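You operate a simulated robot arm through the tools that you are given. There is no shell and no other tool. Be economical: measure what you need, move in short steps, check, and stop when the job is done.

You are at the controls of a simulated two-armed robot. One attempt, no reset.

JOB
Rewind all the tape onto the blue tape reel and put that reel in the white reel box.
Fine: switch the tape machine off, leave the hub unlocked, put the lid back on the box, and leave the brown reel box alone.

Only the result counts: the job must be done as asked and must still hold three seconds after the hand-in. Knocking over, shifting, dropping, spilling or breaking anything else fails it. A push-on lid holds only when it is set on centred and level and pressed home; a screw cap is set on level and turned clockwise until tight.

ROBOT AND FRAMES
Two 7-joint arms with two-finger parallel grippers on one trunk, on a base that drives. Base frame: it is fixed to the floor where the robot stands at the start and does not move with it; the origin is under the middle of the robot, x ahead of it, y to its left, z up. Readings come in m, degrees, newtons and seconds.
The left shoulder is at the start at [0.05, 0.187, 1.085], the right one opposite. With the tool pointing down near the work surface each hand reaches from about 0.1 to 0.36 m from the robot's upright axis, wherever it stands, measured 20 degrees to its own side. Places, roughly: box [0.6, 0.9, 0.7]; left hub lock [0.8, 0.1, 0.9]; power switch of the tape machine [0.5, -0.4, 0.8]; top of the white cabinet [0.7, 0.6, 0.7]. Payload 3.43 kg a hand.
The TCP of each hand is the grasp point between the finger pads, 0.03 m short of the fingertips. In the tool frame z runs along the fingers and y along their closing line. The gripper opens to 0.094 m. The fingers are 0.028 m wide and 0.01 m thick; the gripper's body (0.05 by 0.096 m) begins 0.055 m behind the TCP.
Orientation is that of the tool frame in the base frame, as a unit quaternion [x, y, z, w]. With the fingers straight down and closing along the base's y, the tool's x points along the base's -x, its y along +y and its z along -z.

CONTROLS
- The arms move only by the tool nudge_tool. It takes "left_series", "right_series" or both (then of equal length, played together; a hand with none holds still); each is a list of rows, each a list of 7 numbers: the closure, from 0 (fully open) to 1 (shut), then the shift along the tool's x, y, z in m, then the turn, a rotation vector about the tool's x, y, z in rad. In form: [[fingers, tx, ty, tz, ax, ay, az], ...]. A call has 1 to 10 rows; each row is the pose to reach, as a shift and turn from the pose commanded when the call began, along the tool's axes at that moment. Rows are played at 5 a second. More than 0.05 m and 8.6 degrees between two rows, or a gripper value outside its range, and nothing of the call is played. A pose out of reach is approached as far as the arm can. The call stops where the force on the tool passes 70 N (or 10 N more than at its start, if that is more) or the arm is blocked; 0.2 s more then pass. Each finger travels about 0.153 m/s and halts on what it meets, pressing with about 41 N; the grip force reading is that of the motor and also rises with nothing between the fingers. The clock runs only during rows and for 0.2 s after the last one: add rows that repeat a pose to give the fingers time. It gives the time, the measured TCP pose, the force on the tool (base axes), the opening and the grip force at its end, in the units of the frame above (readings bear some noise), with the torque about the TCP (base axes, N m) and any sound that the robot's microphone picked up.
- Cameras (640 x 400 px; columns grow to the right, rows downward): "scene" is now at [0.1455, 0.0123, 1.2542]; the picture's right is [0.18, -0.98, 0.00], its down [-0.49, -0.09, -0.86] and it looks along [0.85, 0.15, -0.50] (base axes); focal length 214 px, centre (320, 200). "left" rides on the left gripper at [0.076, -0.014, -0.102] in its tool frame; the picture's right is [0.18, 0.98, 0.00], its down [-0.75, 0.14, -0.64] and it looks along [-0.63, 0.12, 0.77] (tool axes); focal length 243 px, centre (320, 200). "right" rides on the right gripper at [0.076, 0.014, -0.102] in its tool frame; the picture's right is [-0.18, 0.98, 0.00], its down [-0.75, -0.14, -0.64] and it looks along [-0.63, -0.12, 0.77] (tool axes); focal length 243 px, centre (320, 200).
- grab_frame(camera): a new picture of that camera. It takes no simulated time.
- move_column(by): slides the trunk up (or, below 0, down) by that many m; the arms and the scene camera ride with it, the base frame stays. It gives what a move gives, with no picture.
- drive_base(legs): drives the robot by 1 to 6 legs, each [ahead, left, turn to the left] in m, m and degrees, along the robot's own axes; the way and the turn of a leg run together, so that a leg with both is an arc; at most 1.5 m and 180 degrees a leg. The arms and the cameras ride along, it lands a little off, and it stops where it bumps. It gives what a move gives.
- aim_head(pan, tilt): turns the head with the scene camera to pan (to the left, within 80 degrees either way) and tilt (down, from -29 to 69), counted from straight ahead of the robot. It gives what a move gives.
- point_at(camera, pixels): for up to 12 pixels [column, row] of the newest picture of that camera ("zoom" is the newest enlarged one), the place [x, y, z] in the base frame of the surface seen there, good to about 0.003 m. It takes no simulated time.
- enlarge(camera, box): a new picture of the part [left, top, right, bottom] of that camera's present view, enlarged. It takes no simulated time.
- close_job(): hands the job in; it is judged then, once.

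Work in short steps. Measure before you move; look again where a grasp or a placing could have gone wrong, and mend it. You have 80 turns and 70 pictures in all, those below and enlarged ones among them. Open the grippers and draw the arms clear of the work before you hand the job in, unless the task says otherwise; then end with one line.

The tools are called by a JSON object that holds its "api" and its "payload". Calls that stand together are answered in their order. nudge_tool: Moves the arms, as the interface text tells. Its arguments: {"type":"object","properties":{"left_series":{"type":"array"},"right_series":{"type":"array"}},"required":[]} The other tools are called the same way: move_column (by) slides the trunk up or down; drive_base (legs) drives the base; aim_head (pan, tilt) turns the head that bears the scene camera; grab_frame (camera) takes a picture; point_at (camera, pixels) gives the place of the surface under pixels of a picture; enlarge (camera, box) takes an enlarged picture of a part of a camera's view; close_job () hands the job in.

At the start:

```text
time: 0.0
left_ee_pos: [0.351, 0.1988, 1.162]
left_orientation: [-0.001, 1.0, 0.0, 0.0]
left_ft_force: [-0.2, 0.2, 0.6]
left_torque: [0.0, 0.0, 0.01]
left_finger_gap: 0.0939
left_grip_force: 0.0
right_ee_pos: [0.3834, -0.1241, 1.1986]
right_orientation: [0.001, 1.0, -0.001, -0.001]
right_ft_force: [0.3, 0.4, 0.4]
right_torque: [0.0, 0.01, -0.01]
right_finger_gap: 0.0939
right_grip_force: 0.0
trunk travel left (down, up): [-0.3, 0.132]
robot x, y, heading: [0.0024, 0.0015, -0.1]
head pan, tilt: [10.1, 30.2]
```

scene: 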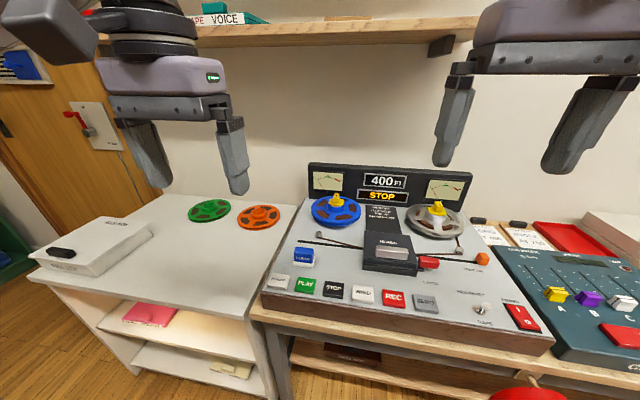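
right: 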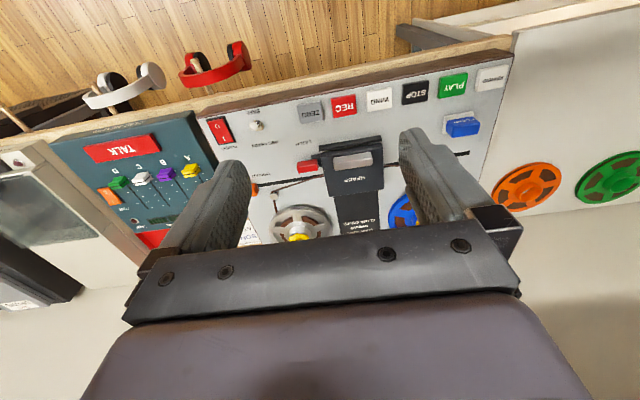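
left: 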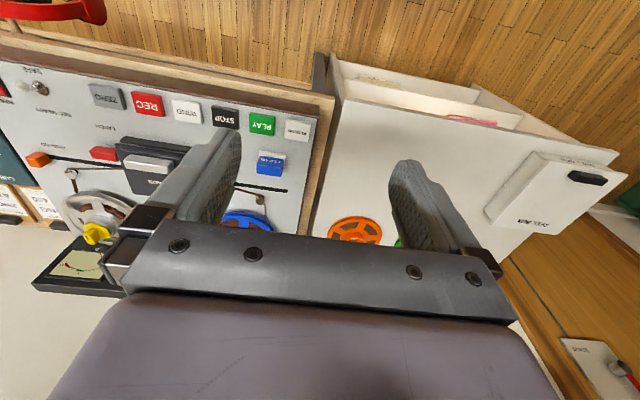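

The scene shows the tape machine with blue reel at (335,210), grey reel at (435,220), and buttons along the bottom. I enlarge the machine and the white box to read labels.

{"api": "enlarge", "payload": {"camera": "scene", "box": [250, 155, 410, 255]}}

{"api": "enlarge", "payload": {"camera": "scene", "box": [250, 230, 570, 400]}}

{"api": "enlarge", "payload": {"camera": "scene", "box": [20, 180, 260, 330]}}

{"api": "point_at", "payload": {"camera": "scene", "pixels": [[335, 199], [315, 212], [437, 207], [305, 287], [335, 291], [365, 295], [394, 298], [279, 283], [303, 257], [484, 308], [522, 318], [428, 263]]}}

```text
4.00 times, centred on (330, 205) of scene
```

zoom: 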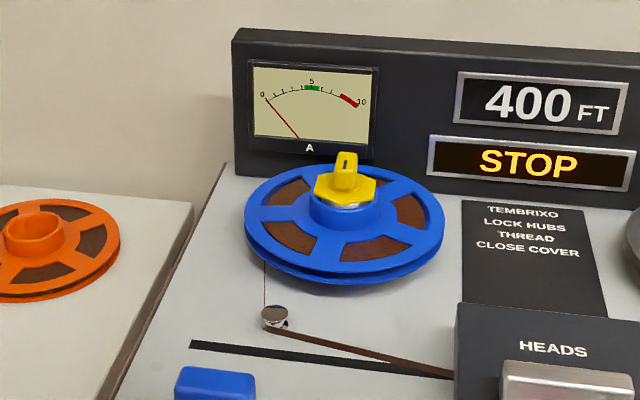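

```text
2.00 times, centred on (410, 315) of scene
```

zoom: 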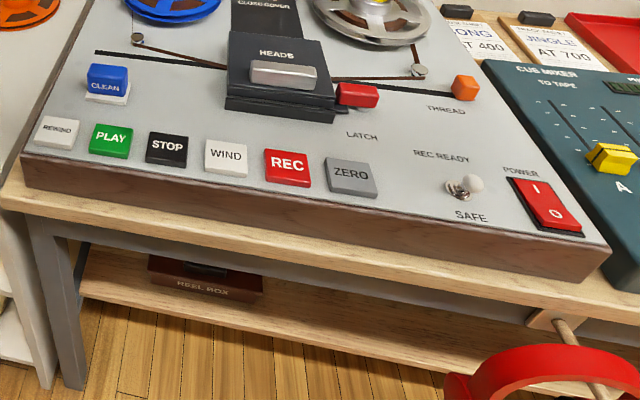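

```text
2.67 times, centred on (140, 255) of scene
```

zoom: 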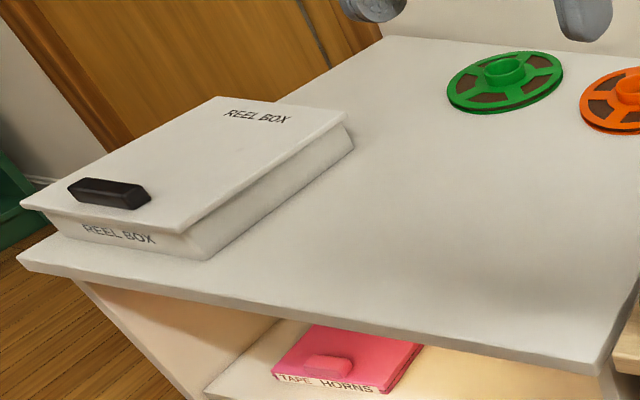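

```text
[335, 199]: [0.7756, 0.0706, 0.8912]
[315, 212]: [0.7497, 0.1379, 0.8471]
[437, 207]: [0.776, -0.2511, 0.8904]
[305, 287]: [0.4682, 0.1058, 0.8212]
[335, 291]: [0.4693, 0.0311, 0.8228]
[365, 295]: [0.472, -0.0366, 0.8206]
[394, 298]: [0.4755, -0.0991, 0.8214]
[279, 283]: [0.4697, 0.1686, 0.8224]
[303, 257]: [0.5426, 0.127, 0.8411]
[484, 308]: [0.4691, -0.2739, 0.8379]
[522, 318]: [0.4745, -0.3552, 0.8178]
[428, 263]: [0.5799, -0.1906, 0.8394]
```

The blue reel's hub knob is near [0.776,0.071,0.89], REWIND near [0.47,0.169,0.822]. I look down to see how the bench front relates to the robot's base.

{"api": "aim_head", "payload": {"pan": 0, "tilt": 65}}

{"api": "grab_frame", "payload": {"camera": "scene"}}

```text
time: 1.0
left_ee_pos: [0.3508, 0.1992, 1.1631]
left_orientation: [-0.001, 1.0, 0.001, 0.0]
left_ft_force: [-0.2, -0.1, 0.0]
left_torque: [-0.04, 0.02, -0.01]
left_finger_gap: 0.0941
left_grip_force: 0.1
right_ee_pos: [0.3844, -0.1246, 1.2]
right_orientation: [0.001, 1.0, 0.0, 0.001]
right_ft_force: [0.5, -0.1, -0.1]
right_torque: [-0.02, -0.01, -0.01]
right_finger_gap: 0.0939
right_grip_force: 0.1
trunk travel left (down, up): [-0.3, 0.132]
robot x, y, heading: [0.0015, 0.0014, 0.1]
head pan, tilt: [0.0, 65.0]
```

```text
63 pictures are left
```

scene: 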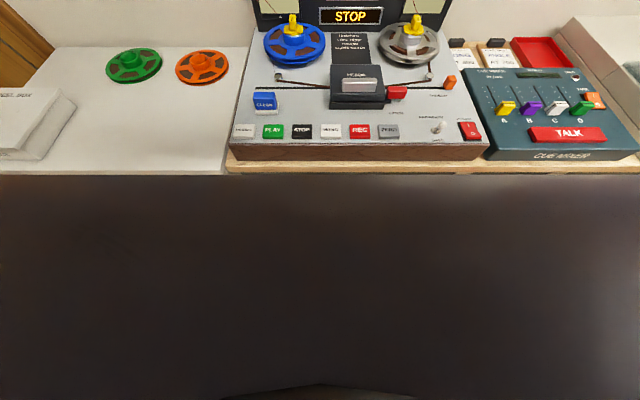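

The robot's own body fills the lower half. I measure its extent and the bench edge.

{"api": "point_at", "payload": {"camera": "scene", "pixels": [[320, 185], [320, 250], [320, 176], [320, 168], [100, 180], [560, 180], [320, 330], [50, 171], [120, 56], [130, 62], [20, 120], [65, 105]]}}

{"api": "aim_head", "payload": {"pan": 55, "tilt": 40}}

{"api": "grab_frame", "payload": {"camera": "scene"}}

```text
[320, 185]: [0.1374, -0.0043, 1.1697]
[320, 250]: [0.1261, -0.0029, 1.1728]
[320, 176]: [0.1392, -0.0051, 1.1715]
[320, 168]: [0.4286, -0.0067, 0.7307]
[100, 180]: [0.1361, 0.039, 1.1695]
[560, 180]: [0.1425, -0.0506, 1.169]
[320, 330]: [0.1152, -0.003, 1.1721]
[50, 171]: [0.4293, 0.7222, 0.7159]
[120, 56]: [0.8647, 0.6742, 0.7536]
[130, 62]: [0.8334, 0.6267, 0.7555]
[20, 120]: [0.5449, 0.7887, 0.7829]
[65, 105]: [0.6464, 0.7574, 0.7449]
```

```text
time: 2.2
left_ee_pos: [0.3517, 0.1999, 1.1621]
left_orientation: [-0.001, 1.0, 0.0, -0.001]
left_ft_force: [-0.6, -0.7, 0.2]
left_torque: [-0.01, 0.0, -0.05]
left_finger_gap: 0.0942
left_grip_force: 0.0
right_ee_pos: [0.384, -0.1241, 1.1995]
right_orientation: [0.001, 1.0, -0.001, 0.0]
right_ft_force: [-0.2, 0.4, 0.0]
right_torque: [-0.01, 0.03, 0.0]
right_finger_gap: 0.0939
right_grip_force: 0.1
trunk travel left (down, up): [-0.3, 0.132]
robot x, y, heading: [-0.0011, -0.0007, 0.1]
head pan, tilt: [55.0, 40.0]
```

```text
62 pictures are left
```

scene: 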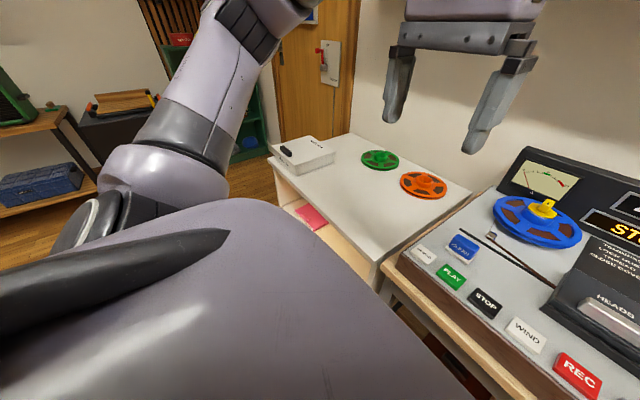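

The bench edge is at x≈0.43. I drive ahead 0.15 to get the buttons in reach.

{"api": "drive_base", "payload": {"legs": [[0.15, 0, 0]]}}

{"api": "aim_head", "payload": {"pan": 5, "tilt": 45}}

{"api": "grab_frame", "payload": {"camera": "scene"}}

```text
time: 3.6
left_ee_pos: [0.5001, 0.1989, 1.1615]
left_orientation: [-0.001, 1.0, 0.0, 0.002]
left_ft_force: [-0.5, 0.5, -0.1]
left_torque: [0.02, 0.02, 0.0]
left_finger_gap: 0.0942
left_grip_force: 0.0
right_ee_pos: [0.5341, -0.1226, 1.1978]
right_orientation: [0.0, 1.0, 0.0, 0.001]
right_ft_force: [-0.3, 0.3, -1.2]
right_torque: [-0.02, -0.01, -0.02]
right_finger_gap: 0.0943
right_grip_force: 0.0
trunk travel left (down, up): [-0.3, 0.132]
robot x, y, heading: [0.1454, 0.0006, 0.2]
head pan, tilt: [55.0, 40.0]
```

```text
time: 4.8
left_ee_pos: [0.4996, 0.2004, 1.1609]
left_orientation: [-0.002, 1.0, 0.001, 0.0]
left_ft_force: [0.8, -0.5, 0.4]
left_torque: [-0.01, 0.0, -0.02]
left_finger_gap: 0.0941
left_grip_force: 0.1
right_ee_pos: [0.5337, -0.1246, 1.1997]
right_orientation: [0.0, 1.0, 0.0, 0.001]
right_ft_force: [0.3, -0.2, 0.2]
right_torque: [0.01, -0.01, 0.03]
right_finger_gap: 0.0941
right_grip_force: 0.1
trunk travel left (down, up): [-0.3, 0.132]
robot x, y, heading: [0.1497, 0.0004, 0.2]
head pan, tilt: [5.0, 45.0]
```

```text
61 pictures are left
```

scene: 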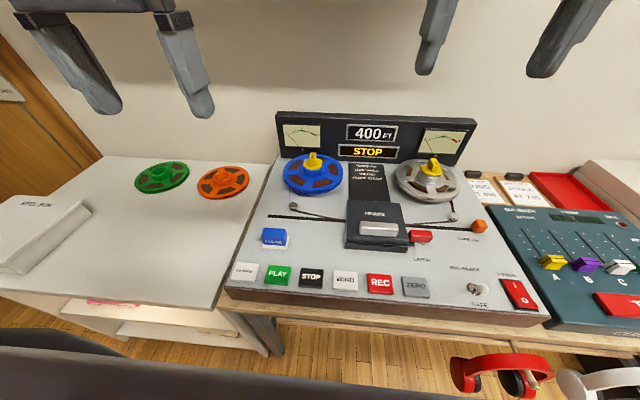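

Drive went fine. I enlarge reels and the display to see knob marks and details.

{"api": "enlarge", "payload": {"camera": "scene", "box": [270, 105, 494, 245]}}

{"api": "enlarge", "payload": {"camera": "scene", "box": [279, 140, 343, 180]}}

{"api": "enlarge", "payload": {"camera": "scene", "box": [220, 200, 540, 320]}}

{"api": "point_at", "payload": {"camera": "scene", "pixels": [[313, 156], [313, 165], [434, 160], [246, 271], [239, 262], [272, 238], [289, 172], [335, 182], [519, 293], [370, 145], [220, 170], [228, 180]]}}

```text
2.86 times, centred on (382, 175) of scene
```

zoom: 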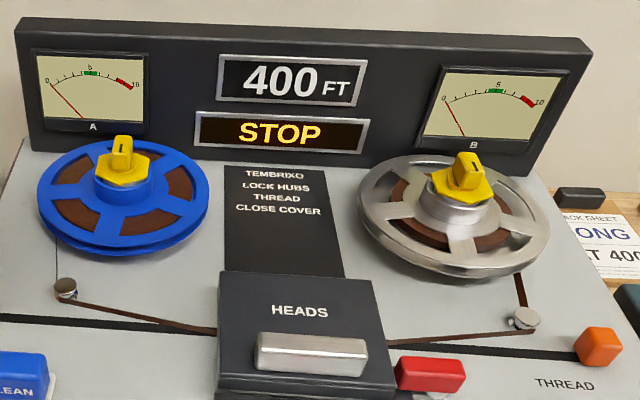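

```text
10.00 times, centred on (311, 160) of scene
```

zoom: 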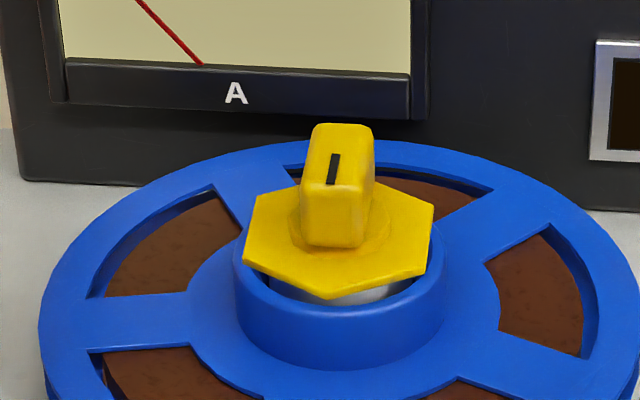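

```text
2.00 times, centred on (380, 260) of scene
```

zoom: 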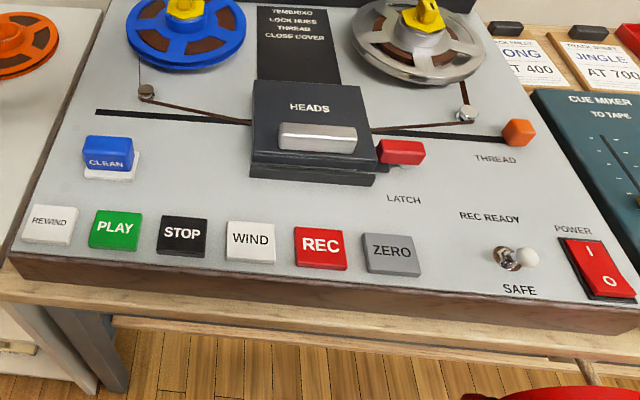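

```text
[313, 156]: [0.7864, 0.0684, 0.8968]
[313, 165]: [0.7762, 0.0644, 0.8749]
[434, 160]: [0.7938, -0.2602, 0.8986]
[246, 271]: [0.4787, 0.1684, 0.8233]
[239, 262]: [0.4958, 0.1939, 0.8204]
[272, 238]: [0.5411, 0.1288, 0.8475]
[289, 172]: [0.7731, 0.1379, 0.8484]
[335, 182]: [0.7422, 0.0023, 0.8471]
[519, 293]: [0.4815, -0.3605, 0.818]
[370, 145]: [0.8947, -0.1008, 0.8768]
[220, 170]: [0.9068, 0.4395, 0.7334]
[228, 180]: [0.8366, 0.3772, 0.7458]
```

Both knobs sit alike. I bring the left hand, fingers shut, above REWIND at [0.479,0.169,0.822].

{"api": "nudge_tool", "payload": {"left_series": [[0.5, 0.01, -0.015, 0.05, 0, 0, 0], [1, 0.021, -0.031, 0.1, 0, 0, 0], [1, 0.021, -0.031, 0.15, 0, 0, 0], [1, 0.021, -0.031, 0.2, 0, 0, 0], [1, 0.021, -0.031, 0.245, 0, 0, 0], [1, 0.021, -0.031, 0.285, 0, 0, 0], [1, 0.021, -0.031, 0.285, 0, 0, 0]]}}

{"api": "enlarge", "payload": {"camera": "scene", "box": [160, 160, 400, 310]}}

```text
refused: row 1 steps farther than a row can; nothing moved
```

```text
2.67 times, centred on (280, 235) of scene
```

zoom: 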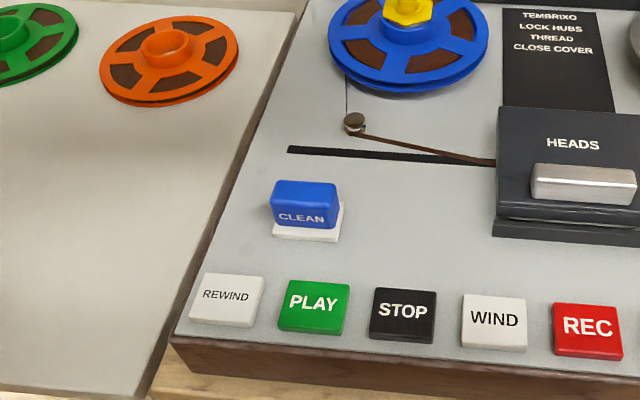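

The first row was over 0.05 m; I redo it with smaller steps.

{"api": "nudge_tool", "payload": {"left_series": [[0.5, 0.01, -0.015, 0.04, 0, 0, 0], [1, 0.021, -0.031, 0.08, 0, 0, 0], [1, 0.021, -0.031, 0.125, 0, 0, 0], [1, 0.021, -0.031, 0.17, 0, 0, 0], [1, 0.021, -0.031, 0.215, 0, 0, 0], [1, 0.021, -0.031, 0.255, 0, 0, 0], [1, 0.021, -0.031, 0.285, 0, 0, 0], [1, 0.021, -0.031, 0.285, 0, 0, 0]]}}

{"api": "enlarge", "payload": {"camera": "scene", "box": [160, 160, 400, 310]}}

```text
time: 6.6
left_ee_pos: [0.4793, 0.1682, 0.877]
left_orientation: [-0.003, 1.0, 0.0, -0.001]
left_ft_force: [0.4, -0.8, 0.7]
left_torque: [0.0, 0.02, -0.02]
left_finger_gap: 0.0
left_grip_force: 33.3
right_ee_pos: [0.5328, -0.1226, 1.1994]
right_orientation: [0.0, 1.0, 0.0, 0.001]
right_ft_force: [0.1, 0.0, 1.1]
right_torque: [0.02, 0.0, -0.02]
right_finger_gap: 0.0939
right_grip_force: 0.1
trunk travel left (down, up): [-0.3, 0.132]
robot x, y, heading: [0.148, -0.0003, 0.2]
head pan, tilt: [5.0, 45.0]
```

```text
2.67 times, centred on (280, 235) of scene
```

zoom: 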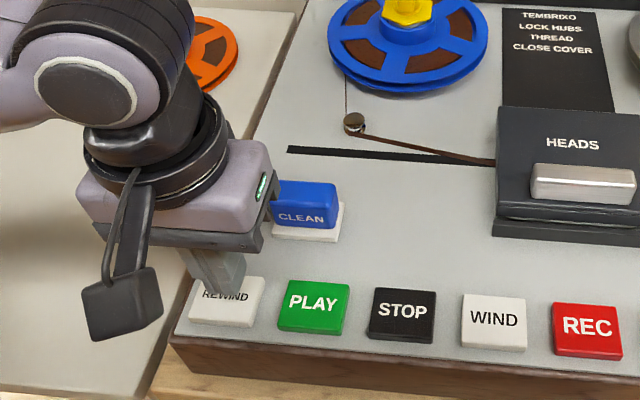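

Fingers are over REWIND. I press down gently and lift.

{"api": "nudge_tool", "payload": {"left_series": [[1, 0, 0, 0.02, 0, 0, 0], [1, 0, 0, 0.026, 0, 0, 0], [1, 0, 0, 0.03, 0, 0, 0], [1, 0, 0, 0.03, 0, 0, 0], [1, 0, 0, 0.0, 0, 0, 0]]}}

{"api": "enlarge", "payload": {"camera": "scene", "box": [260, 100, 500, 250]}}

```text
time: 7.8
left_ee_pos: [0.4798, 0.1698, 0.8795]
left_orientation: [-0.001, 1.0, -0.001, 0.0]
left_ft_force: [-1.0, 0.3, -0.1]
left_torque: [0.0, -0.01, 0.01]
left_finger_gap: 0.0
left_grip_force: 33.5
right_ee_pos: [0.5342, -0.1225, 1.1999]
right_orientation: [0.0, 1.0, -0.001, 0.001]
right_ft_force: [0.5, -0.4, 0.5]
right_torque: [0.03, -0.01, 0.01]
right_finger_gap: 0.0939
right_grip_force: 0.1
trunk travel left (down, up): [-0.3, 0.132]
robot x, y, heading: [0.1515, 0.0011, 0.2]
head pan, tilt: [5.0, 45.0]
heard: click
```

```text
2.67 times, centred on (380, 175) of scene
```

zoom: 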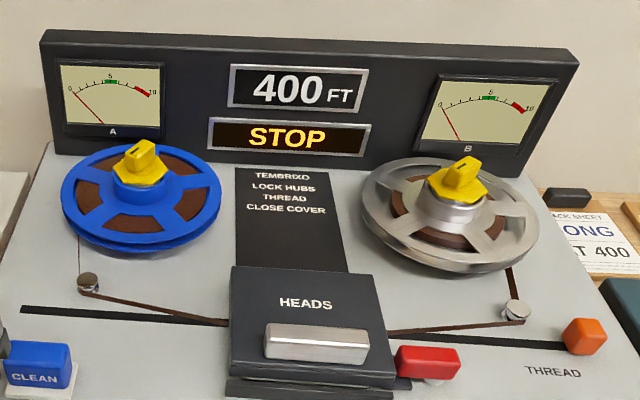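

A click; the reels seem to be turning though the display hasn't changed. I wait two seconds and look again.

{"api": "nudge_tool", "payload": {"left_series": [[1, 0, 0, 0, 0, 0, 0], [1, 0, 0, 0, 0, 0, 0], [1, 0, 0, 0, 0, 0, 0], [1, 0, 0, 0, 0, 0, 0], [1, 0, 0, 0, 0, 0, 0], [1, 0, 0, 0, 0, 0, 0], [1, 0, 0, 0, 0, 0, 0], [1, 0, 0, 0, 0, 0, 0]]}}

{"api": "enlarge", "payload": {"camera": "scene", "box": [260, 100, 500, 250]}}

```text
time: 9.6
left_ee_pos: [0.479, 0.1699, 0.8782]
left_orientation: [-0.003, 1.0, -0.001, 0.0]
left_ft_force: [0.7, -0.6, -0.2]
left_torque: [0.01, 0.04, 0.0]
left_finger_gap: 0.0003
left_grip_force: 33.0
right_ee_pos: [0.5331, -0.1242, 1.1997]
right_orientation: [0.001, 1.0, 0.0, 0.0]
right_ft_force: [-0.1, 0.1, 0.6]
right_torque: [0.04, 0.02, 0.03]
right_finger_gap: 0.0941
right_grip_force: 0.2
trunk travel left (down, up): [-0.3, 0.132]
robot x, y, heading: [0.1494, 0.0023, 0.2]
head pan, tilt: [5.0, 45.0]
```

```text
2.67 times, centred on (380, 175) of scene
```

zoom: 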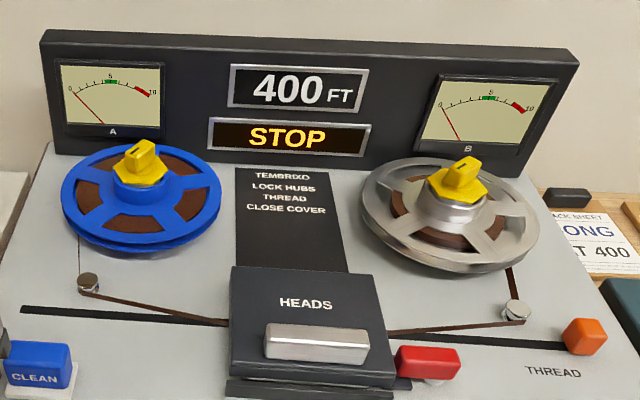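

It turned only while pressed, so REWIND seems to act only while held. I press and hold for about 2 s, then look.

{"api": "nudge_tool", "payload": {"left_series": [[1, 0, 0, 0.02, 0, 0, 0], [1, 0, 0, 0.027, 0, 0, 0], [1, 0, 0, 0.031, 0, 0, 0], [1, 0, 0, 0.031, 0, 0, 0], [1, 0, 0, 0.031, 0, 0, 0], [1, 0, 0, 0.031, 0, 0, 0], [1, 0, 0, 0.031, 0, 0, 0], [1, 0, 0, 0.031, 0, 0, 0], [1, 0, 0, 0.031, 0, 0, 0]]}}

{"api": "enlarge", "payload": {"camera": "scene", "box": [260, 100, 500, 250]}}

```text
time: 11.6
left_ee_pos: [0.4808, 0.1695, 0.8494]
left_orientation: [-0.002, 1.0, 0.0, 0.0]
left_ft_force: [0.0, 0.4, 1.1]
left_torque: [0.06, 0.01, 0.01]
left_finger_gap: 0.0
left_grip_force: 33.3
right_ee_pos: [0.5331, -0.1231, 1.2005]
right_orientation: [0.0, 1.0, 0.0, 0.001]
right_ft_force: [-0.6, 0.3, 0.5]
right_torque: [0.01, 0.01, -0.03]
right_finger_gap: 0.094
right_grip_force: 0.1
trunk travel left (down, up): [-0.3, 0.132]
robot x, y, heading: [0.1467, -0.0018, 0.2]
head pan, tilt: [5.0, 45.0]
heard: click
```

```text
2.67 times, centred on (380, 175) of scene
```

zoom: 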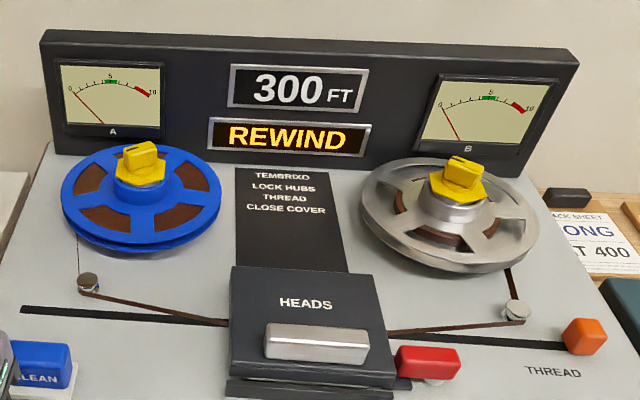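

Holding works: now 300 FT, REWIND shown, grey reel emptying. I keep holding.

{"api": "nudge_tool", "payload": {"left_series": [[1, 0, 0, 0, 0, 0, 0], [1, 0, 0, 0, 0, 0, 0], [1, 0, 0, 0, 0, 0, 0], [1, 0, 0, 0, 0, 0, 0], [1, 0, 0, 0, 0, 0, 0], [1, 0, 0, 0, 0, 0, 0], [1, 0, 0, 0, 0, 0, 0], [1, 0, 0, 0, 0, 0, 0], [1, 0, 0, 0, 0, 0, 0], [1, 0, 0, 0, 0, 0, 0]]}}

{"api": "nudge_tool", "payload": {"left_series": [[1, 0, 0, 0, 0, 0, 0], [1, 0, 0, 0, 0, 0, 0], [1, 0, 0, 0, 0, 0, 0], [1, 0, 0, 0, 0, 0, 0], [1, 0, 0, 0, 0, 0, 0], [1, 0, 0, 0, 0, 0, 0], [1, 0, 0, 0, 0, 0, 0], [1, 0, 0, 0, 0, 0, 0], [1, 0, 0, 0, 0, 0, 0], [1, 0, 0, 0, 0, 0, 0]]}}

{"api": "enlarge", "payload": {"camera": "scene", "box": [260, 100, 500, 250]}}

```text
time: 13.8
left_ee_pos: [0.4809, 0.1689, 0.8489]
left_orientation: [-0.002, 1.0, 0.0, -0.001]
left_ft_force: [0.5, -1.1, 2.2]
left_torque: [0.0, -0.02, -0.01]
left_finger_gap: 0.0
left_grip_force: 32.8
right_ee_pos: [0.5335, -0.1245, 1.1993]
right_orientation: [0.0, 1.0, 0.0, 0.0]
right_ft_force: [0.3, 0.0, 0.3]
right_torque: [0.03, -0.07, -0.02]
right_finger_gap: 0.0939
right_grip_force: 0.1
trunk travel left (down, up): [-0.3, 0.132]
robot x, y, heading: [0.1464, -0.0001, -0.2]
head pan, tilt: [5.0, 45.0]
```

```text
time: 16.0
left_ee_pos: [0.4798, 0.1693, 0.8486]
left_orientation: [-0.002, 1.0, 0.0, 0.0]
left_ft_force: [-0.4, -0.7, 1.4]
left_torque: [-0.02, 0.01, -0.01]
left_finger_gap: 0.0
left_grip_force: 32.9
right_ee_pos: [0.5328, -0.1239, 1.1987]
right_orientation: [0.0, 1.0, 0.0, 0.001]
right_ft_force: [-0.5, 0.0, -0.4]
right_torque: [0.02, 0.04, 0.02]
right_finger_gap: 0.0941
right_grip_force: 0.1
trunk travel left (down, up): [-0.3, 0.132]
robot x, y, heading: [0.1493, 0.0014, 0.1]
head pan, tilt: [5.0, 45.0]
```

```text
2.67 times, centred on (380, 175) of scene
```

zoom: 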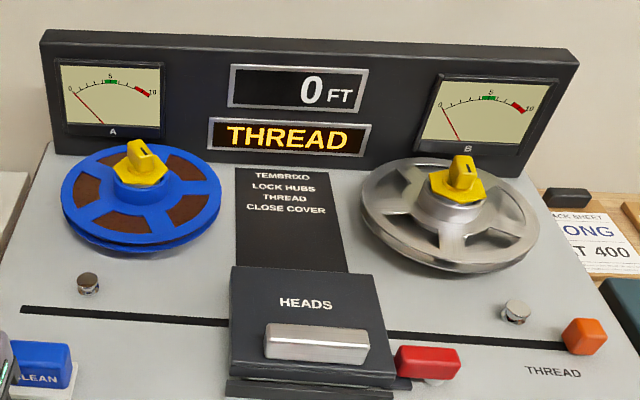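

The counter reads 0, the tape is off the grey reel. I release and lift the left hand, and measure the power rocker's two halves.

{"api": "nudge_tool", "payload": {"left_series": [[1, 0, 0, -0.04, 0, 0, 0], [1, 0, 0, -0.085, 0, 0, 0], [1, 0.0, 0, -0.13, 0, 0, 0]]}}

{"api": "enlarge", "payload": {"camera": "scene", "box": [420, 220, 580, 320]}}

{"api": "point_at", "payload": {"camera": "zoom", "pixels": [[380, 260], [398, 298], [416, 330], [345, 250], [425, 350], [371, 240]]}}

```text
time: 16.8
left_ee_pos: [0.4803, 0.1662, 0.9739]
left_orientation: [0.0, 1.0, 0.0, 0.0]
left_ft_force: [-1.5, 0.0, 0.8]
left_torque: [-0.01, 0.03, 0.02]
left_finger_gap: 0.0
left_grip_force: 33.0
right_ee_pos: [0.5319, -0.1239, 1.1993]
right_orientation: [0.0, 1.0, 0.0, 0.0]
right_ft_force: [0.6, -0.5, -0.1]
right_torque: [0.0, 0.01, -0.01]
right_finger_gap: 0.0941
right_grip_force: 0.0
trunk travel left (down, up): [-0.3, 0.132]
robot x, y, heading: [0.1491, 0.0003, 0.2]
head pan, tilt: [5.0, 45.0]
```

```text
4.00 times, centred on (500, 270) of scene
```

zoom: 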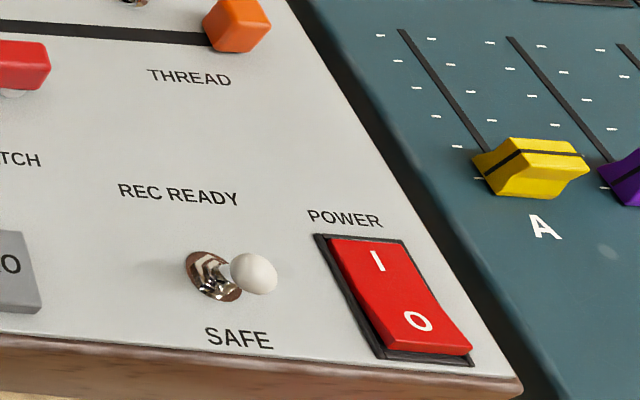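

```text
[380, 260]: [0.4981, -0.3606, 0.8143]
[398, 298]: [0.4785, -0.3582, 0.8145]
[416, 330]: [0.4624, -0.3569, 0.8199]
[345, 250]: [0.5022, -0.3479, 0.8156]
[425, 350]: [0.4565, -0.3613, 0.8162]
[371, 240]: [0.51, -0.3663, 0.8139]
```

The near half of the rocker (O) is raised at [0.462,-0.357,0.82]. I need to shift right ~0.22; I check where the headphones hang first.

{"api": "aim_head", "payload": {"pan": -35, "tilt": 50}}

{"api": "grab_frame", "payload": {"camera": "scene"}}

```text
time: 17.9
left_ee_pos: [0.479, 0.1676, 0.9732]
left_orientation: [-0.002, 1.0, 0.0, 0.0]
left_ft_force: [0.7, 0.5, 0.8]
left_torque: [0.0, 0.0, -0.01]
left_finger_gap: 0.0
left_grip_force: 33.1
right_ee_pos: [0.5331, -0.124, 1.1993]
right_orientation: [0.0, 1.0, 0.0, 0.0]
right_ft_force: [-0.8, 0.0, 0.0]
right_torque: [0.01, -0.01, 0.02]
right_finger_gap: 0.0939
right_grip_force: 0.1
trunk travel left (down, up): [-0.3, 0.132]
robot x, y, heading: [0.1475, -0.0013, 0.0]
head pan, tilt: [-35.0, 50.0]
```

```text
50 pictures are left
```

scene: 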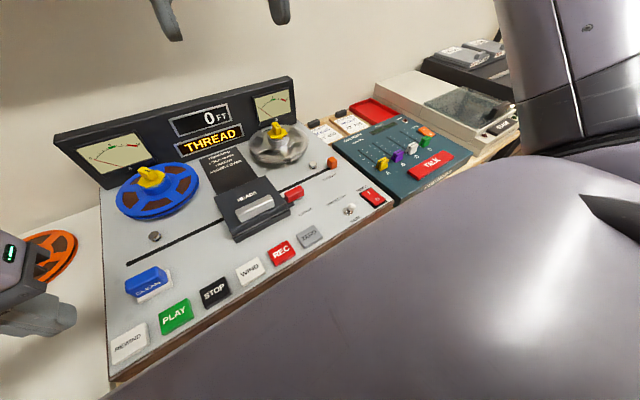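

Body blocks; I re-aim to see the headphones directly and measure them.

{"api": "aim_head", "payload": {"pan": -5, "tilt": 46}}

{"api": "grab_frame", "payload": {"camera": "scene"}}

```text
time: 18.8
left_ee_pos: [0.4795, 0.1666, 0.9729]
left_orientation: [-0.002, 1.0, 0.0, 0.0]
left_ft_force: [0.4, 0.5, -0.4]
left_torque: [0.0, 0.0, 0.04]
left_finger_gap: 0.0001
left_grip_force: 32.5
right_ee_pos: [0.5328, -0.1224, 1.1982]
right_orientation: [0.001, 1.0, -0.001, 0.001]
right_ft_force: [-0.9, 0.8, -0.7]
right_torque: [0.04, -0.01, 0.03]
right_finger_gap: 0.094
right_grip_force: 0.0
trunk travel left (down, up): [-0.3, 0.132]
robot x, y, heading: [0.1492, 0.0015, -0.1]
head pan, tilt: [-5.0, 46.0]
```

```text
49 pictures are left
```

scene: 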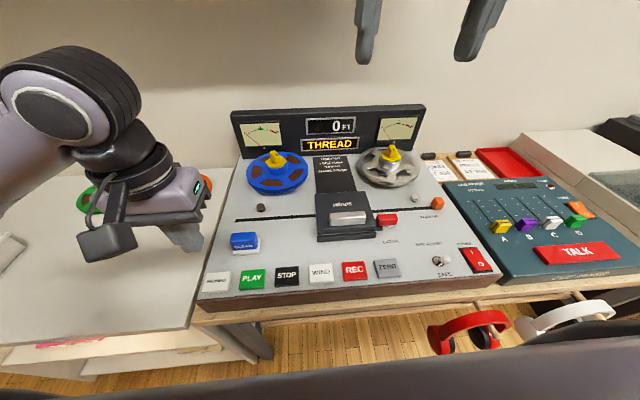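

{"api": "point_at", "payload": {"camera": "scene", "pixels": [[470, 320], [437, 340], [440, 330], [485, 340], [570, 307], [530, 325], [570, 330], [550, 365]]}}

```text
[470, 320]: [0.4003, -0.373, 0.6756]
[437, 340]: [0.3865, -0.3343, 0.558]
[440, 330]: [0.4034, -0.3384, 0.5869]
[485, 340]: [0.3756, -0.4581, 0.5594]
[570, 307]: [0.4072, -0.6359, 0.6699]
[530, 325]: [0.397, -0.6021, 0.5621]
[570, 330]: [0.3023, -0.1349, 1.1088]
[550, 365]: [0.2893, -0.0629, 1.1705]
```

The headphones reach x≈0.37 at y −0.33…−0.46, so I shift only 0.10 right, keeping clear of them.

{"api": "drive_base", "payload": {"legs": [[0, -0.1, 0]]}}

{"api": "nudge_tool", "payload": {"right_series": [[0.5, 0.01, -0.03, 0.02, 0, 0, 0], [1, 0.025, -0.065, 0.04, 0, 0, 0], [1, 0.04, -0.1, 0.06, 0, 0, 0], [1, 0.073, -0.133, 0.07, 0, 0, 0], [1, 0.073, -0.133, 0.115, 0, 0, 0], [1, 0.073, -0.133, 0.16, 0, 0, 0], [1, 0.073, -0.133, 0.205, 0, 0, 0], [1, 0.073, -0.133, 0.25, 0, 0, 0], [1, 0.073, -0.133, 0.25, 0, 0, 0]]}}

```text
time: 20.4
left_ee_pos: [0.4805, 0.0653, 0.9735]
left_orientation: [0.0, 1.0, 0.0, 0.0]
left_ft_force: [0.4, -0.4, -0.4]
left_torque: [0.01, 0.02, -0.01]
left_finger_gap: 0.0
left_grip_force: 33.1
right_ee_pos: [0.5329, -0.2255, 1.2001]
right_orientation: [0.001, 1.0, 0.0, 0.001]
right_ft_force: [-0.5, -0.9, 0.3]
right_torque: [0.01, 0.0, 0.03]
right_finger_gap: 0.0941
right_grip_force: 0.0
trunk travel left (down, up): [-0.3, 0.132]
robot x, y, heading: [0.1466, -0.1005, -0.2]
head pan, tilt: [-5.0, 46.0]
```

```text
time: 22.4
left_ee_pos: [0.4797, 0.0649, 0.9732]
left_orientation: [-0.002, 1.0, 0.0, 0.0]
left_ft_force: [-0.2, -0.4, -0.5]
left_torque: [0.04, -0.02, 0.02]
left_finger_gap: 0.0
left_grip_force: 32.9
right_ee_pos: [0.4596, -0.3603, 0.9497]
right_orientation: [0.001, 1.0, 0.0, 0.0]
right_ft_force: [-0.5, -0.7, 0.3]
right_torque: [-0.02, -0.04, 0.01]
right_finger_gap: 0.0002
right_grip_force: 32.6
trunk travel left (down, up): [-0.3, 0.132]
robot x, y, heading: [0.1456, -0.1026, 0.4]
head pan, tilt: [-5.0, 46.0]
```

Right hand is above the O half. I go down and press, force-limited.

{"api": "nudge_tool", "payload": {"right_series": [[1, 0, 0.002, 0.04, 0, 0, 0], [1, 0, 0.002, 0.08, 0, 0, 0], [1, 0, 0.002, 0.095, 0, 0, 0], [1, 0, 0.002, 0.103, 0, 0, 0], [1, 0, 0.002, 0.107, 0, 0, 0], [1, 0, 0.002, 0.107, 0, 0, 0]]}}

{"api": "enlarge", "payload": {"camera": "scene", "box": [200, 90, 520, 290]}}

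```text
time: 23.8
left_ee_pos: [0.4771, 0.0657, 0.9759]
left_orientation: [0.0, 1.0, -0.001, 0.002]
left_ft_force: [1.2, 0.1, -0.4]
left_torque: [0.02, 0.01, 0.01]
left_finger_gap: 0.0
left_grip_force: 33.0
right_ee_pos: [0.4598, -0.3555, 0.8468]
right_orientation: [0.0, 1.0, -0.001, 0.009]
right_ft_force: [-7.2, -10.4, 57.1]
right_torque: [-0.42, -0.61, 0.61]
right_finger_gap: 0.0
right_grip_force: 32.8
trunk travel left (down, up): [-0.3, 0.132]
robot x, y, heading: [0.1484, -0.1032, 0.0]
head pan, tilt: [-5.0, 46.0]
```

```text
2.00 times, centred on (360, 190) of scene
```

zoom: 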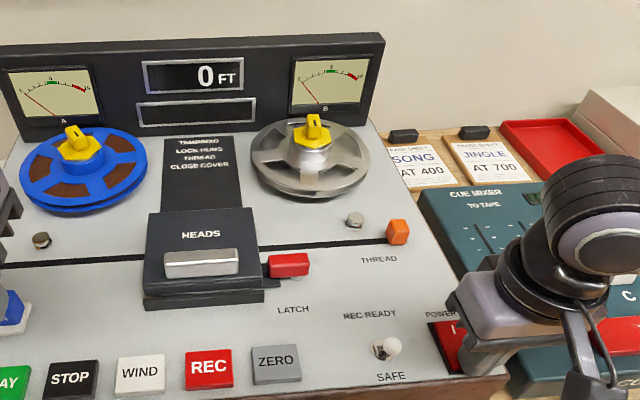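

The status display went blank, so power seems off. I lift the right hand, tuck it back, and check the rocker.

{"api": "nudge_tool", "payload": {"right_series": [[1, 0, 0, -0.04, 0, 0, 0], [1, 0, 0, -0.085, 0, 0, 0], [1, 0, 0, -0.13, 0, 0, 0], [1, 0, 0, -0.175, 0, 0, 0], [1, 0, 0, -0.22, 0, 0, 0], [1, 0, 0, -0.265, 0, 0, 0], [1, 0, 0, -0.31, 0, 0, 0], [1, 0.04, 0, -0.33, 0, 0, 0], [1, 0.08, 0, -0.35, 0, 0, 0]]}}

{"api": "enlarge", "payload": {"camera": "scene", "box": [240, 100, 560, 300]}}

```text
time: 25.8
left_ee_pos: [0.4802, 0.066, 0.9735]
left_orientation: [0.0, 1.0, 0.001, 0.001]
left_ft_force: [0.1, 0.1, 0.0]
left_torque: [0.0, 0.0, 0.01]
left_finger_gap: 0.0
left_grip_force: 33.3
right_ee_pos: [0.381, -0.3588, 1.1937]
right_orientation: [0.001, 1.0, 0.0, 0.0]
right_ft_force: [-1.0, 0.2, 0.3]
right_torque: [-0.02, -0.03, -0.02]
right_finger_gap: 0.0
right_grip_force: 33.2
trunk travel left (down, up): [-0.3, 0.132]
robot x, y, heading: [0.146, -0.1023, 0.1]
head pan, tilt: [-5.0, 46.0]
```

```text
2.00 times, centred on (400, 200) of scene
```

zoom: 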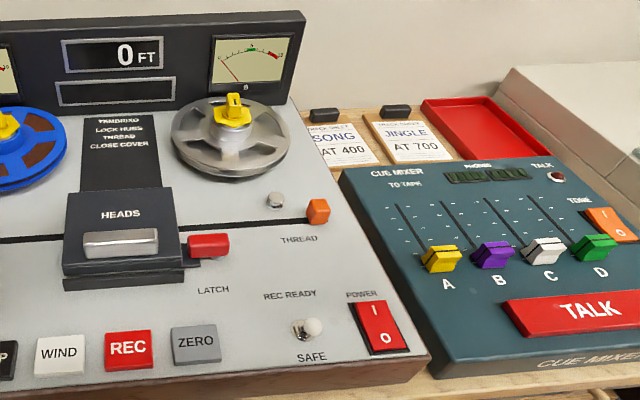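

Rocker is now at O. Next the hub lock at ≈[0.785,0.068]: I open the left fingers, raise to z≈1.03 and test how far forward the arm reaches.

{"api": "nudge_tool", "payload": {"left_series": [[0.6, 0, 0, -0.04, 0, 0, 0], [0.4, -0.03, 0, -0.06, 0, 0, 0], [0.4, -0.075, 0, -0.06, 0, 0, 0], [0.4, -0.12, 0, -0.06, 0, 0, 0], [0.4, -0.165, 0, -0.06, 0, 0, 0], [0.4, -0.21, 0, -0.06, 0, 0, 0], [0.4, -0.255, 0, -0.06, 0, 0, 0], [0.4, -0.3, 0, -0.06, 0, 0, 0], [0.4, -0.3, 0, -0.06, 0, 0, 0]]}}

```text
time: 27.8
left_ee_pos: [0.7643, 0.0635, 1.0322]
left_orientation: [0.0, 1.0, -0.001, 0.0]
left_ft_force: [-0.6, -1.2, 1.0]
left_torque: [0.04, -0.04, -0.02]
left_finger_gap: 0.0563
left_grip_force: 0.0
left hand out of reach, approached as far as the arm can: row 8, 9
right_ee_pos: [0.3827, -0.3584, 1.1943]
right_orientation: [0.001, 1.0, 0.001, 0.001]
right_ft_force: [0.2, -0.4, 0.3]
right_torque: [0.02, -0.03, 0.0]
right_finger_gap: 0.0002
right_grip_force: 33.1
trunk travel left (down, up): [-0.3, 0.132]
robot x, y, heading: [0.1482, -0.103, 0.3]
head pan, tilt: [-5.0, 46.0]
```

The vertical tool reaches x≈0.764 already. I retract a little, then drive 0.06 ahead and 0.08 left, and use the left camera to look at the knob.

{"api": "nudge_tool", "payload": {"left_series": [[0.4, 0.045, 0, -0.02, 0, 0, 0], [0.4, 0.09, 0, -0.04, 0, 0, 0], [0.4, 0.12, 0, -0.04, 0, 0, 0]]}}

{"api": "drive_base", "payload": {"legs": [[0, 0.08, 0], [0.06, 0, 0]]}}

{"api": "grab_frame", "payload": {"camera": "left"}}

```text
time: 28.6
left_ee_pos: [0.642, 0.0687, 1.0706]
left_orientation: [-0.001, 1.0, 0.0, 0.0]
left_ft_force: [0.8, 0.0, 0.9]
left_torque: [0.0, 0.01, -0.01]
left_finger_gap: 0.0563
left_grip_force: 0.1
right_ee_pos: [0.3835, -0.3595, 1.1937]
right_orientation: [0.001, 1.0, 0.0, 0.001]
right_ft_force: [0.1, 0.2, 0.5]
right_torque: [0.02, 0.0, 0.01]
right_finger_gap: 0.0001
right_grip_force: 32.7
trunk travel left (down, up): [-0.3, 0.132]
robot x, y, heading: [0.1525, -0.1006, -0.1]
head pan, tilt: [-5.0, 46.0]
```

```text
time: 30.7
left_ee_pos: [0.7016, 0.1495, 1.0708]
left_orientation: [-0.001, 1.0, 0.0, 0.0]
left_ft_force: [-1.0, -0.4, -0.4]
left_torque: [-0.03, -0.02, -0.02]
left_finger_gap: 0.0569
left_grip_force: 0.0
right_ee_pos: [0.4419, -0.2781, 1.1932]
right_orientation: [-0.001, 1.0, 0.0, 0.0]
right_ft_force: [0.1, -0.3, 0.2]
right_torque: [0.02, 0.01, -0.04]
right_finger_gap: 0.0002
right_grip_force: 32.8
trunk travel left (down, up): [-0.3, 0.132]
robot x, y, heading: [0.2089, -0.0232, 0.0]
head pan, tilt: [-5.0, 46.0]
stopped in leg 2: the robot was blocked; the commanded pose is now the measured one
```

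```text
46 pictures are left
```

left: 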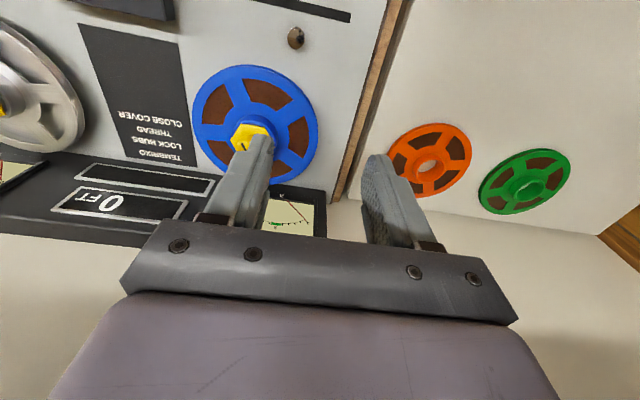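

The base touched the bench at x≈0.209; I back off 1 cm and look at the hub closely.

{"api": "drive_base", "payload": {"legs": [[-0.012, 0, 0]]}}

{"api": "aim_head", "payload": {"pan": 8, "tilt": 40}}

{"api": "grab_frame", "payload": {"camera": "scene"}}

{"api": "enlarge", "payload": {"camera": "left", "box": [190, 60, 330, 190]}}

```text
time: 31.5
left_ee_pos: [0.689, 0.1494, 1.0718]
left_orientation: [-0.001, 1.0, 0.0, -0.001]
left_ft_force: [-0.5, 1.0, 0.5]
left_torque: [-0.01, 0.03, 0.02]
left_finger_gap: 0.0562
left_grip_force: 0.1
right_ee_pos: [0.4303, -0.2779, 1.1944]
right_orientation: [0.001, 1.0, 0.001, 0.0]
right_ft_force: [-0.2, 0.1, -0.1]
right_torque: [-0.01, 0.02, -0.01]
right_finger_gap: 0.0
right_grip_force: 33.4
trunk travel left (down, up): [-0.3, 0.132]
robot x, y, heading: [0.1989, -0.0175, 0.0]
head pan, tilt: [-5.0, 46.0]
```

```text
time: 32.2
left_ee_pos: [0.6893, 0.1482, 1.0713]
left_orientation: [-0.001, 1.0, 0.0, -0.001]
left_ft_force: [0.1, -0.1, -0.1]
left_torque: [0.02, 0.04, -0.01]
left_finger_gap: 0.0563
left_grip_force: 0.1
right_ee_pos: [0.4307, -0.2788, 1.194]
right_orientation: [0.001, 1.0, -0.001, 0.0]
right_ft_force: [0.1, 0.6, 0.4]
right_torque: [-0.03, 0.02, -0.02]
right_finger_gap: 0.0
right_grip_force: 32.9
trunk travel left (down, up): [-0.3, 0.132]
robot x, y, heading: [0.1984, -0.0215, -0.3]
head pan, tilt: [8.0, 40.0]
```

```text
45 pictures are left
```

scene: 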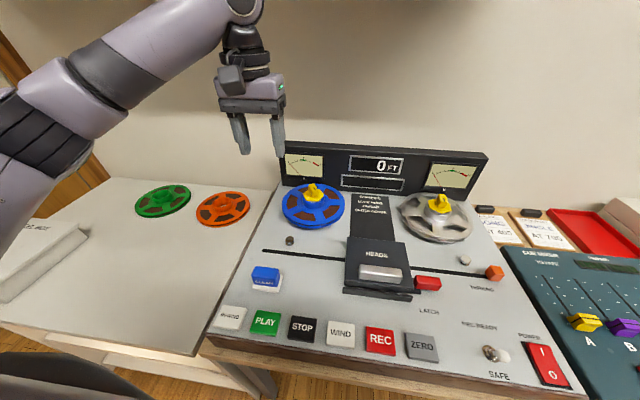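

```text
3.08 times, centred on (260, 125) of left
```

zoom: 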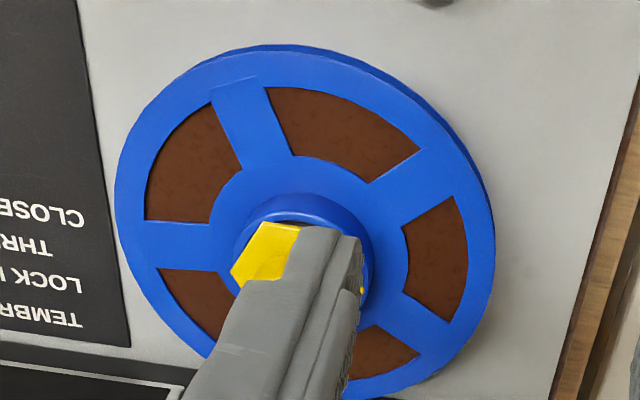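

A finger hides the knob there; I enlarge it from the scene camera and measure the knob and rim.

{"api": "enlarge", "payload": {"camera": "scene", "box": [276, 175, 356, 235]}}

{"api": "point_at", "payload": {"camera": "zoom", "pixels": [[277, 75], [300, 75], [318, 110], [250, 150], [370, 140], [300, 175], [50, 195], [545, 195], [300, 380], [300, 52], [230, 100], [350, 100]]}}

```text
6.67 times, centred on (316, 205) of scene
```

zoom: 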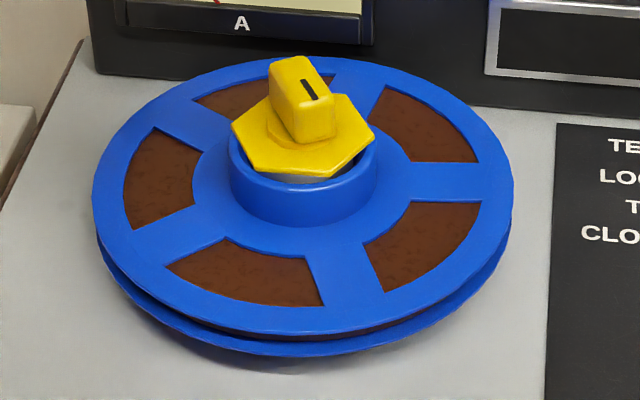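

```text
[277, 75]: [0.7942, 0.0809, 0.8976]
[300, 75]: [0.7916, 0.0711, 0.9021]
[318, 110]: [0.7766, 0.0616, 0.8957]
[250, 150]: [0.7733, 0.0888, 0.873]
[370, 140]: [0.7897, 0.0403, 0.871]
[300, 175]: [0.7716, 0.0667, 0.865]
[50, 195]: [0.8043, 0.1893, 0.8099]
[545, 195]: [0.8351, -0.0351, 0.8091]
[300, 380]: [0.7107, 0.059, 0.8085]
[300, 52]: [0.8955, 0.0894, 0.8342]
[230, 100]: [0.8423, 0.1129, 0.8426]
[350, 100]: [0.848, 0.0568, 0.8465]
```

Knob bar runs about 32° from +x toward +y, centred near [0.784,0.067], top z≈0.90. I bring the left hand above it, turned 32°.

{"api": "nudge_tool", "payload": {"left_series": [[0.2, -0.02, -0.03, 0.0, 0, 0, -0.14], [0.2, -0.05, -0.06, 0.01, 0, 0, -0.28], [0.2, -0.08, -0.081, 0.03, 0, 0, -0.42], [0.2, -0.095, -0.081, 0.05, 0, 0, -0.56], [0.2, -0.095, -0.081, 0.05, 0, 0, -0.56]]}}

{"api": "grab_frame", "payload": {"camera": "left"}}

```text
time: 33.4
left_ee_pos: [0.7847, 0.0663, 1.0195]
left_orientation: [-0.277, 0.961, 0.0, 0.0]
left_ft_force: [0.6, -0.9, -0.5]
left_torque: [-0.02, 0.0, 0.02]
left_finger_gap: 0.0751
left_grip_force: 0.1
right_ee_pos: [0.4305, -0.2783, 1.1942]
right_orientation: [0.001, 1.0, 0.0, 0.0]
right_ft_force: [-0.1, -0.1, 0.1]
right_torque: [-0.01, 0.0, 0.01]
right_finger_gap: 0.0001
right_grip_force: 33.0
trunk travel left (down, up): [-0.3, 0.132]
robot x, y, heading: [0.1983, -0.0227, -0.4]
head pan, tilt: [8.0, 40.0]
```

```text
42 pictures are left
```

left: 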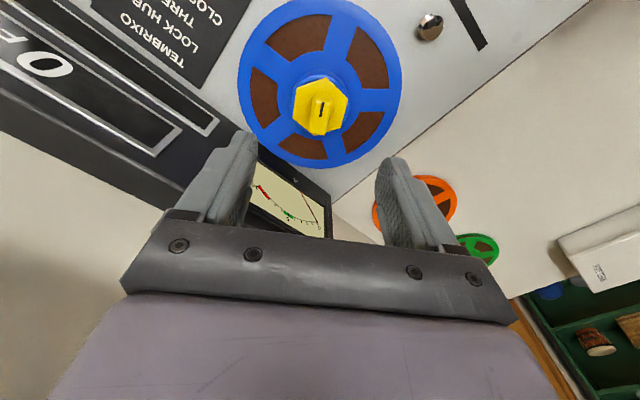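

The knob is centred between the fingers and the bar aligned. I descend to TCP z≈0.907 and close.

{"api": "nudge_tool", "payload": {"left_series": [[0.2, 0, 0, 0.045, 0, 0, 0], [0.2, 0, 0, 0.085, 0, 0, 0], [0.2, 0, 0, 0.112, 0, 0, 0], [0.6, 0, 0, 0.112, 0, 0, 0], [1, 0, 0, 0.112, 0, 0, 0], [1, 0, 0, 0.112, 0, 0, 0], [1, 0, 0, 0.112, 0, 0, 0]]}}

{"api": "enlarge", "payload": {"camera": "scene", "box": [256, 145, 376, 235]}}

```text
time: 35.0
left_ee_pos: [0.7832, 0.0677, 0.9065]
left_orientation: [-0.278, 0.961, 0.001, -0.001]
left_ft_force: [-0.9, -0.3, -1.9]
left_torque: [0.15, -0.5, 0.03]
left_finger_gap: 0.0177
left_grip_force: 45.6
right_ee_pos: [0.4314, -0.2776, 1.1934]
right_orientation: [0.001, 1.0, 0.001, 0.0]
right_ft_force: [-1.2, 0.3, -0.6]
right_torque: [-0.02, 0.01, 0.02]
right_finger_gap: 0.0
right_grip_force: 33.0
trunk travel left (down, up): [-0.3, 0.132]
robot x, y, heading: [0.1952, -0.019, 0.1]
head pan, tilt: [8.0, 40.0]
```

```text
4.44 times, centred on (316, 190) of scene
```

zoom: 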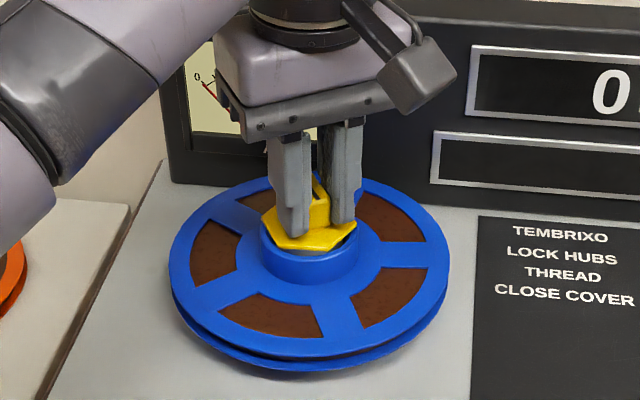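

Gripped (gap 0.0177). I turn counter-clockwise (seen from above) by ~40° and watch torque and sound.

{"api": "nudge_tool", "payload": {"left_series": [[1, 0, 0, 0, 0, 0, -0.14], [1, 0, 0, 0, 0, 0, -0.28], [1, 0, 0, 0, 0, 0, -0.42], [1, 0, 0, 0, 0, 0, -0.56], [1, 0, 0, 0, 0, 0, -0.7], [1, 0, 0, 0, 0, 0, -0.7]]}}

{"api": "enlarge", "payload": {"camera": "scene", "box": [256, 145, 376, 235]}}

```text
time: 36.4
left_ee_pos: [0.7896, 0.0628, 0.9067]
left_orientation: [-0.589, 0.808, -0.004, 0.001]
left_ft_force: [29.0, -27.4, -10.5]
left_torque: [0.48, 0.13, -0.4]
left_finger_gap: 0.0181
left_grip_force: 45.3
right_ee_pos: [0.4354, -0.2809, 1.1923]
right_orientation: [0.001, 1.0, 0.002, -0.001]
right_ft_force: [-0.3, -1.1, -0.2]
right_torque: [0.01, 0.0, 0.02]
right_finger_gap: 0.0
right_grip_force: 33.3
trunk travel left (down, up): [-0.3, 0.132]
robot x, y, heading: [0.1969, -0.0212, -0.2]
head pan, tilt: [8.0, 40.0]
```

```text
4.44 times, centred on (316, 190) of scene
```

zoom: 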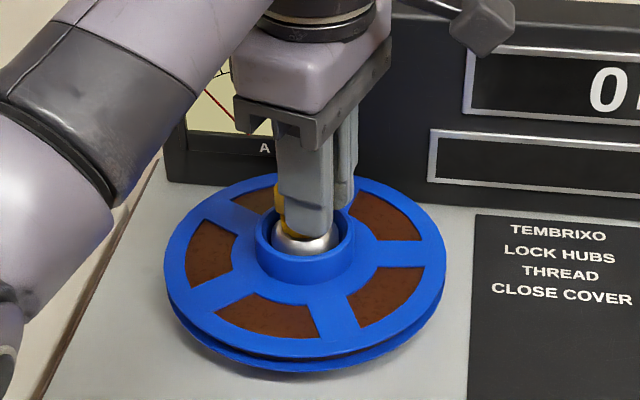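

The hex plate view changed and there is lateral force; I look from the left camera before continuing.

{"api": "grab_frame", "payload": {"camera": "left"}}

{"api": "enlarge", "payload": {"camera": "scene", "box": [292, 172, 340, 208]}}

```text
39 pictures are left
```

left: 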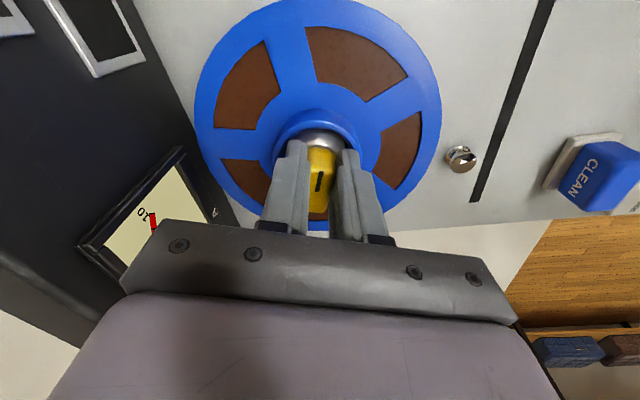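

```text
11.11 times, centred on (316, 190) of scene
```

zoom: 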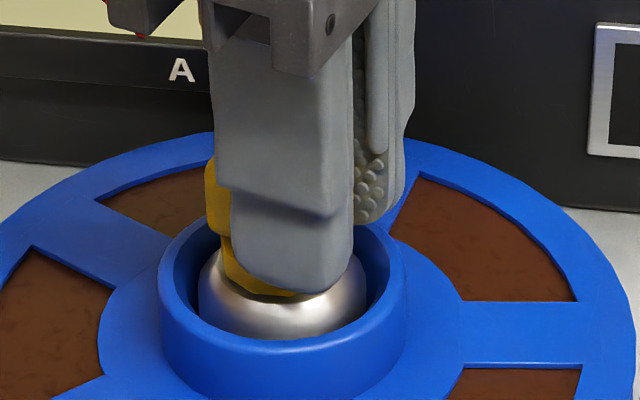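

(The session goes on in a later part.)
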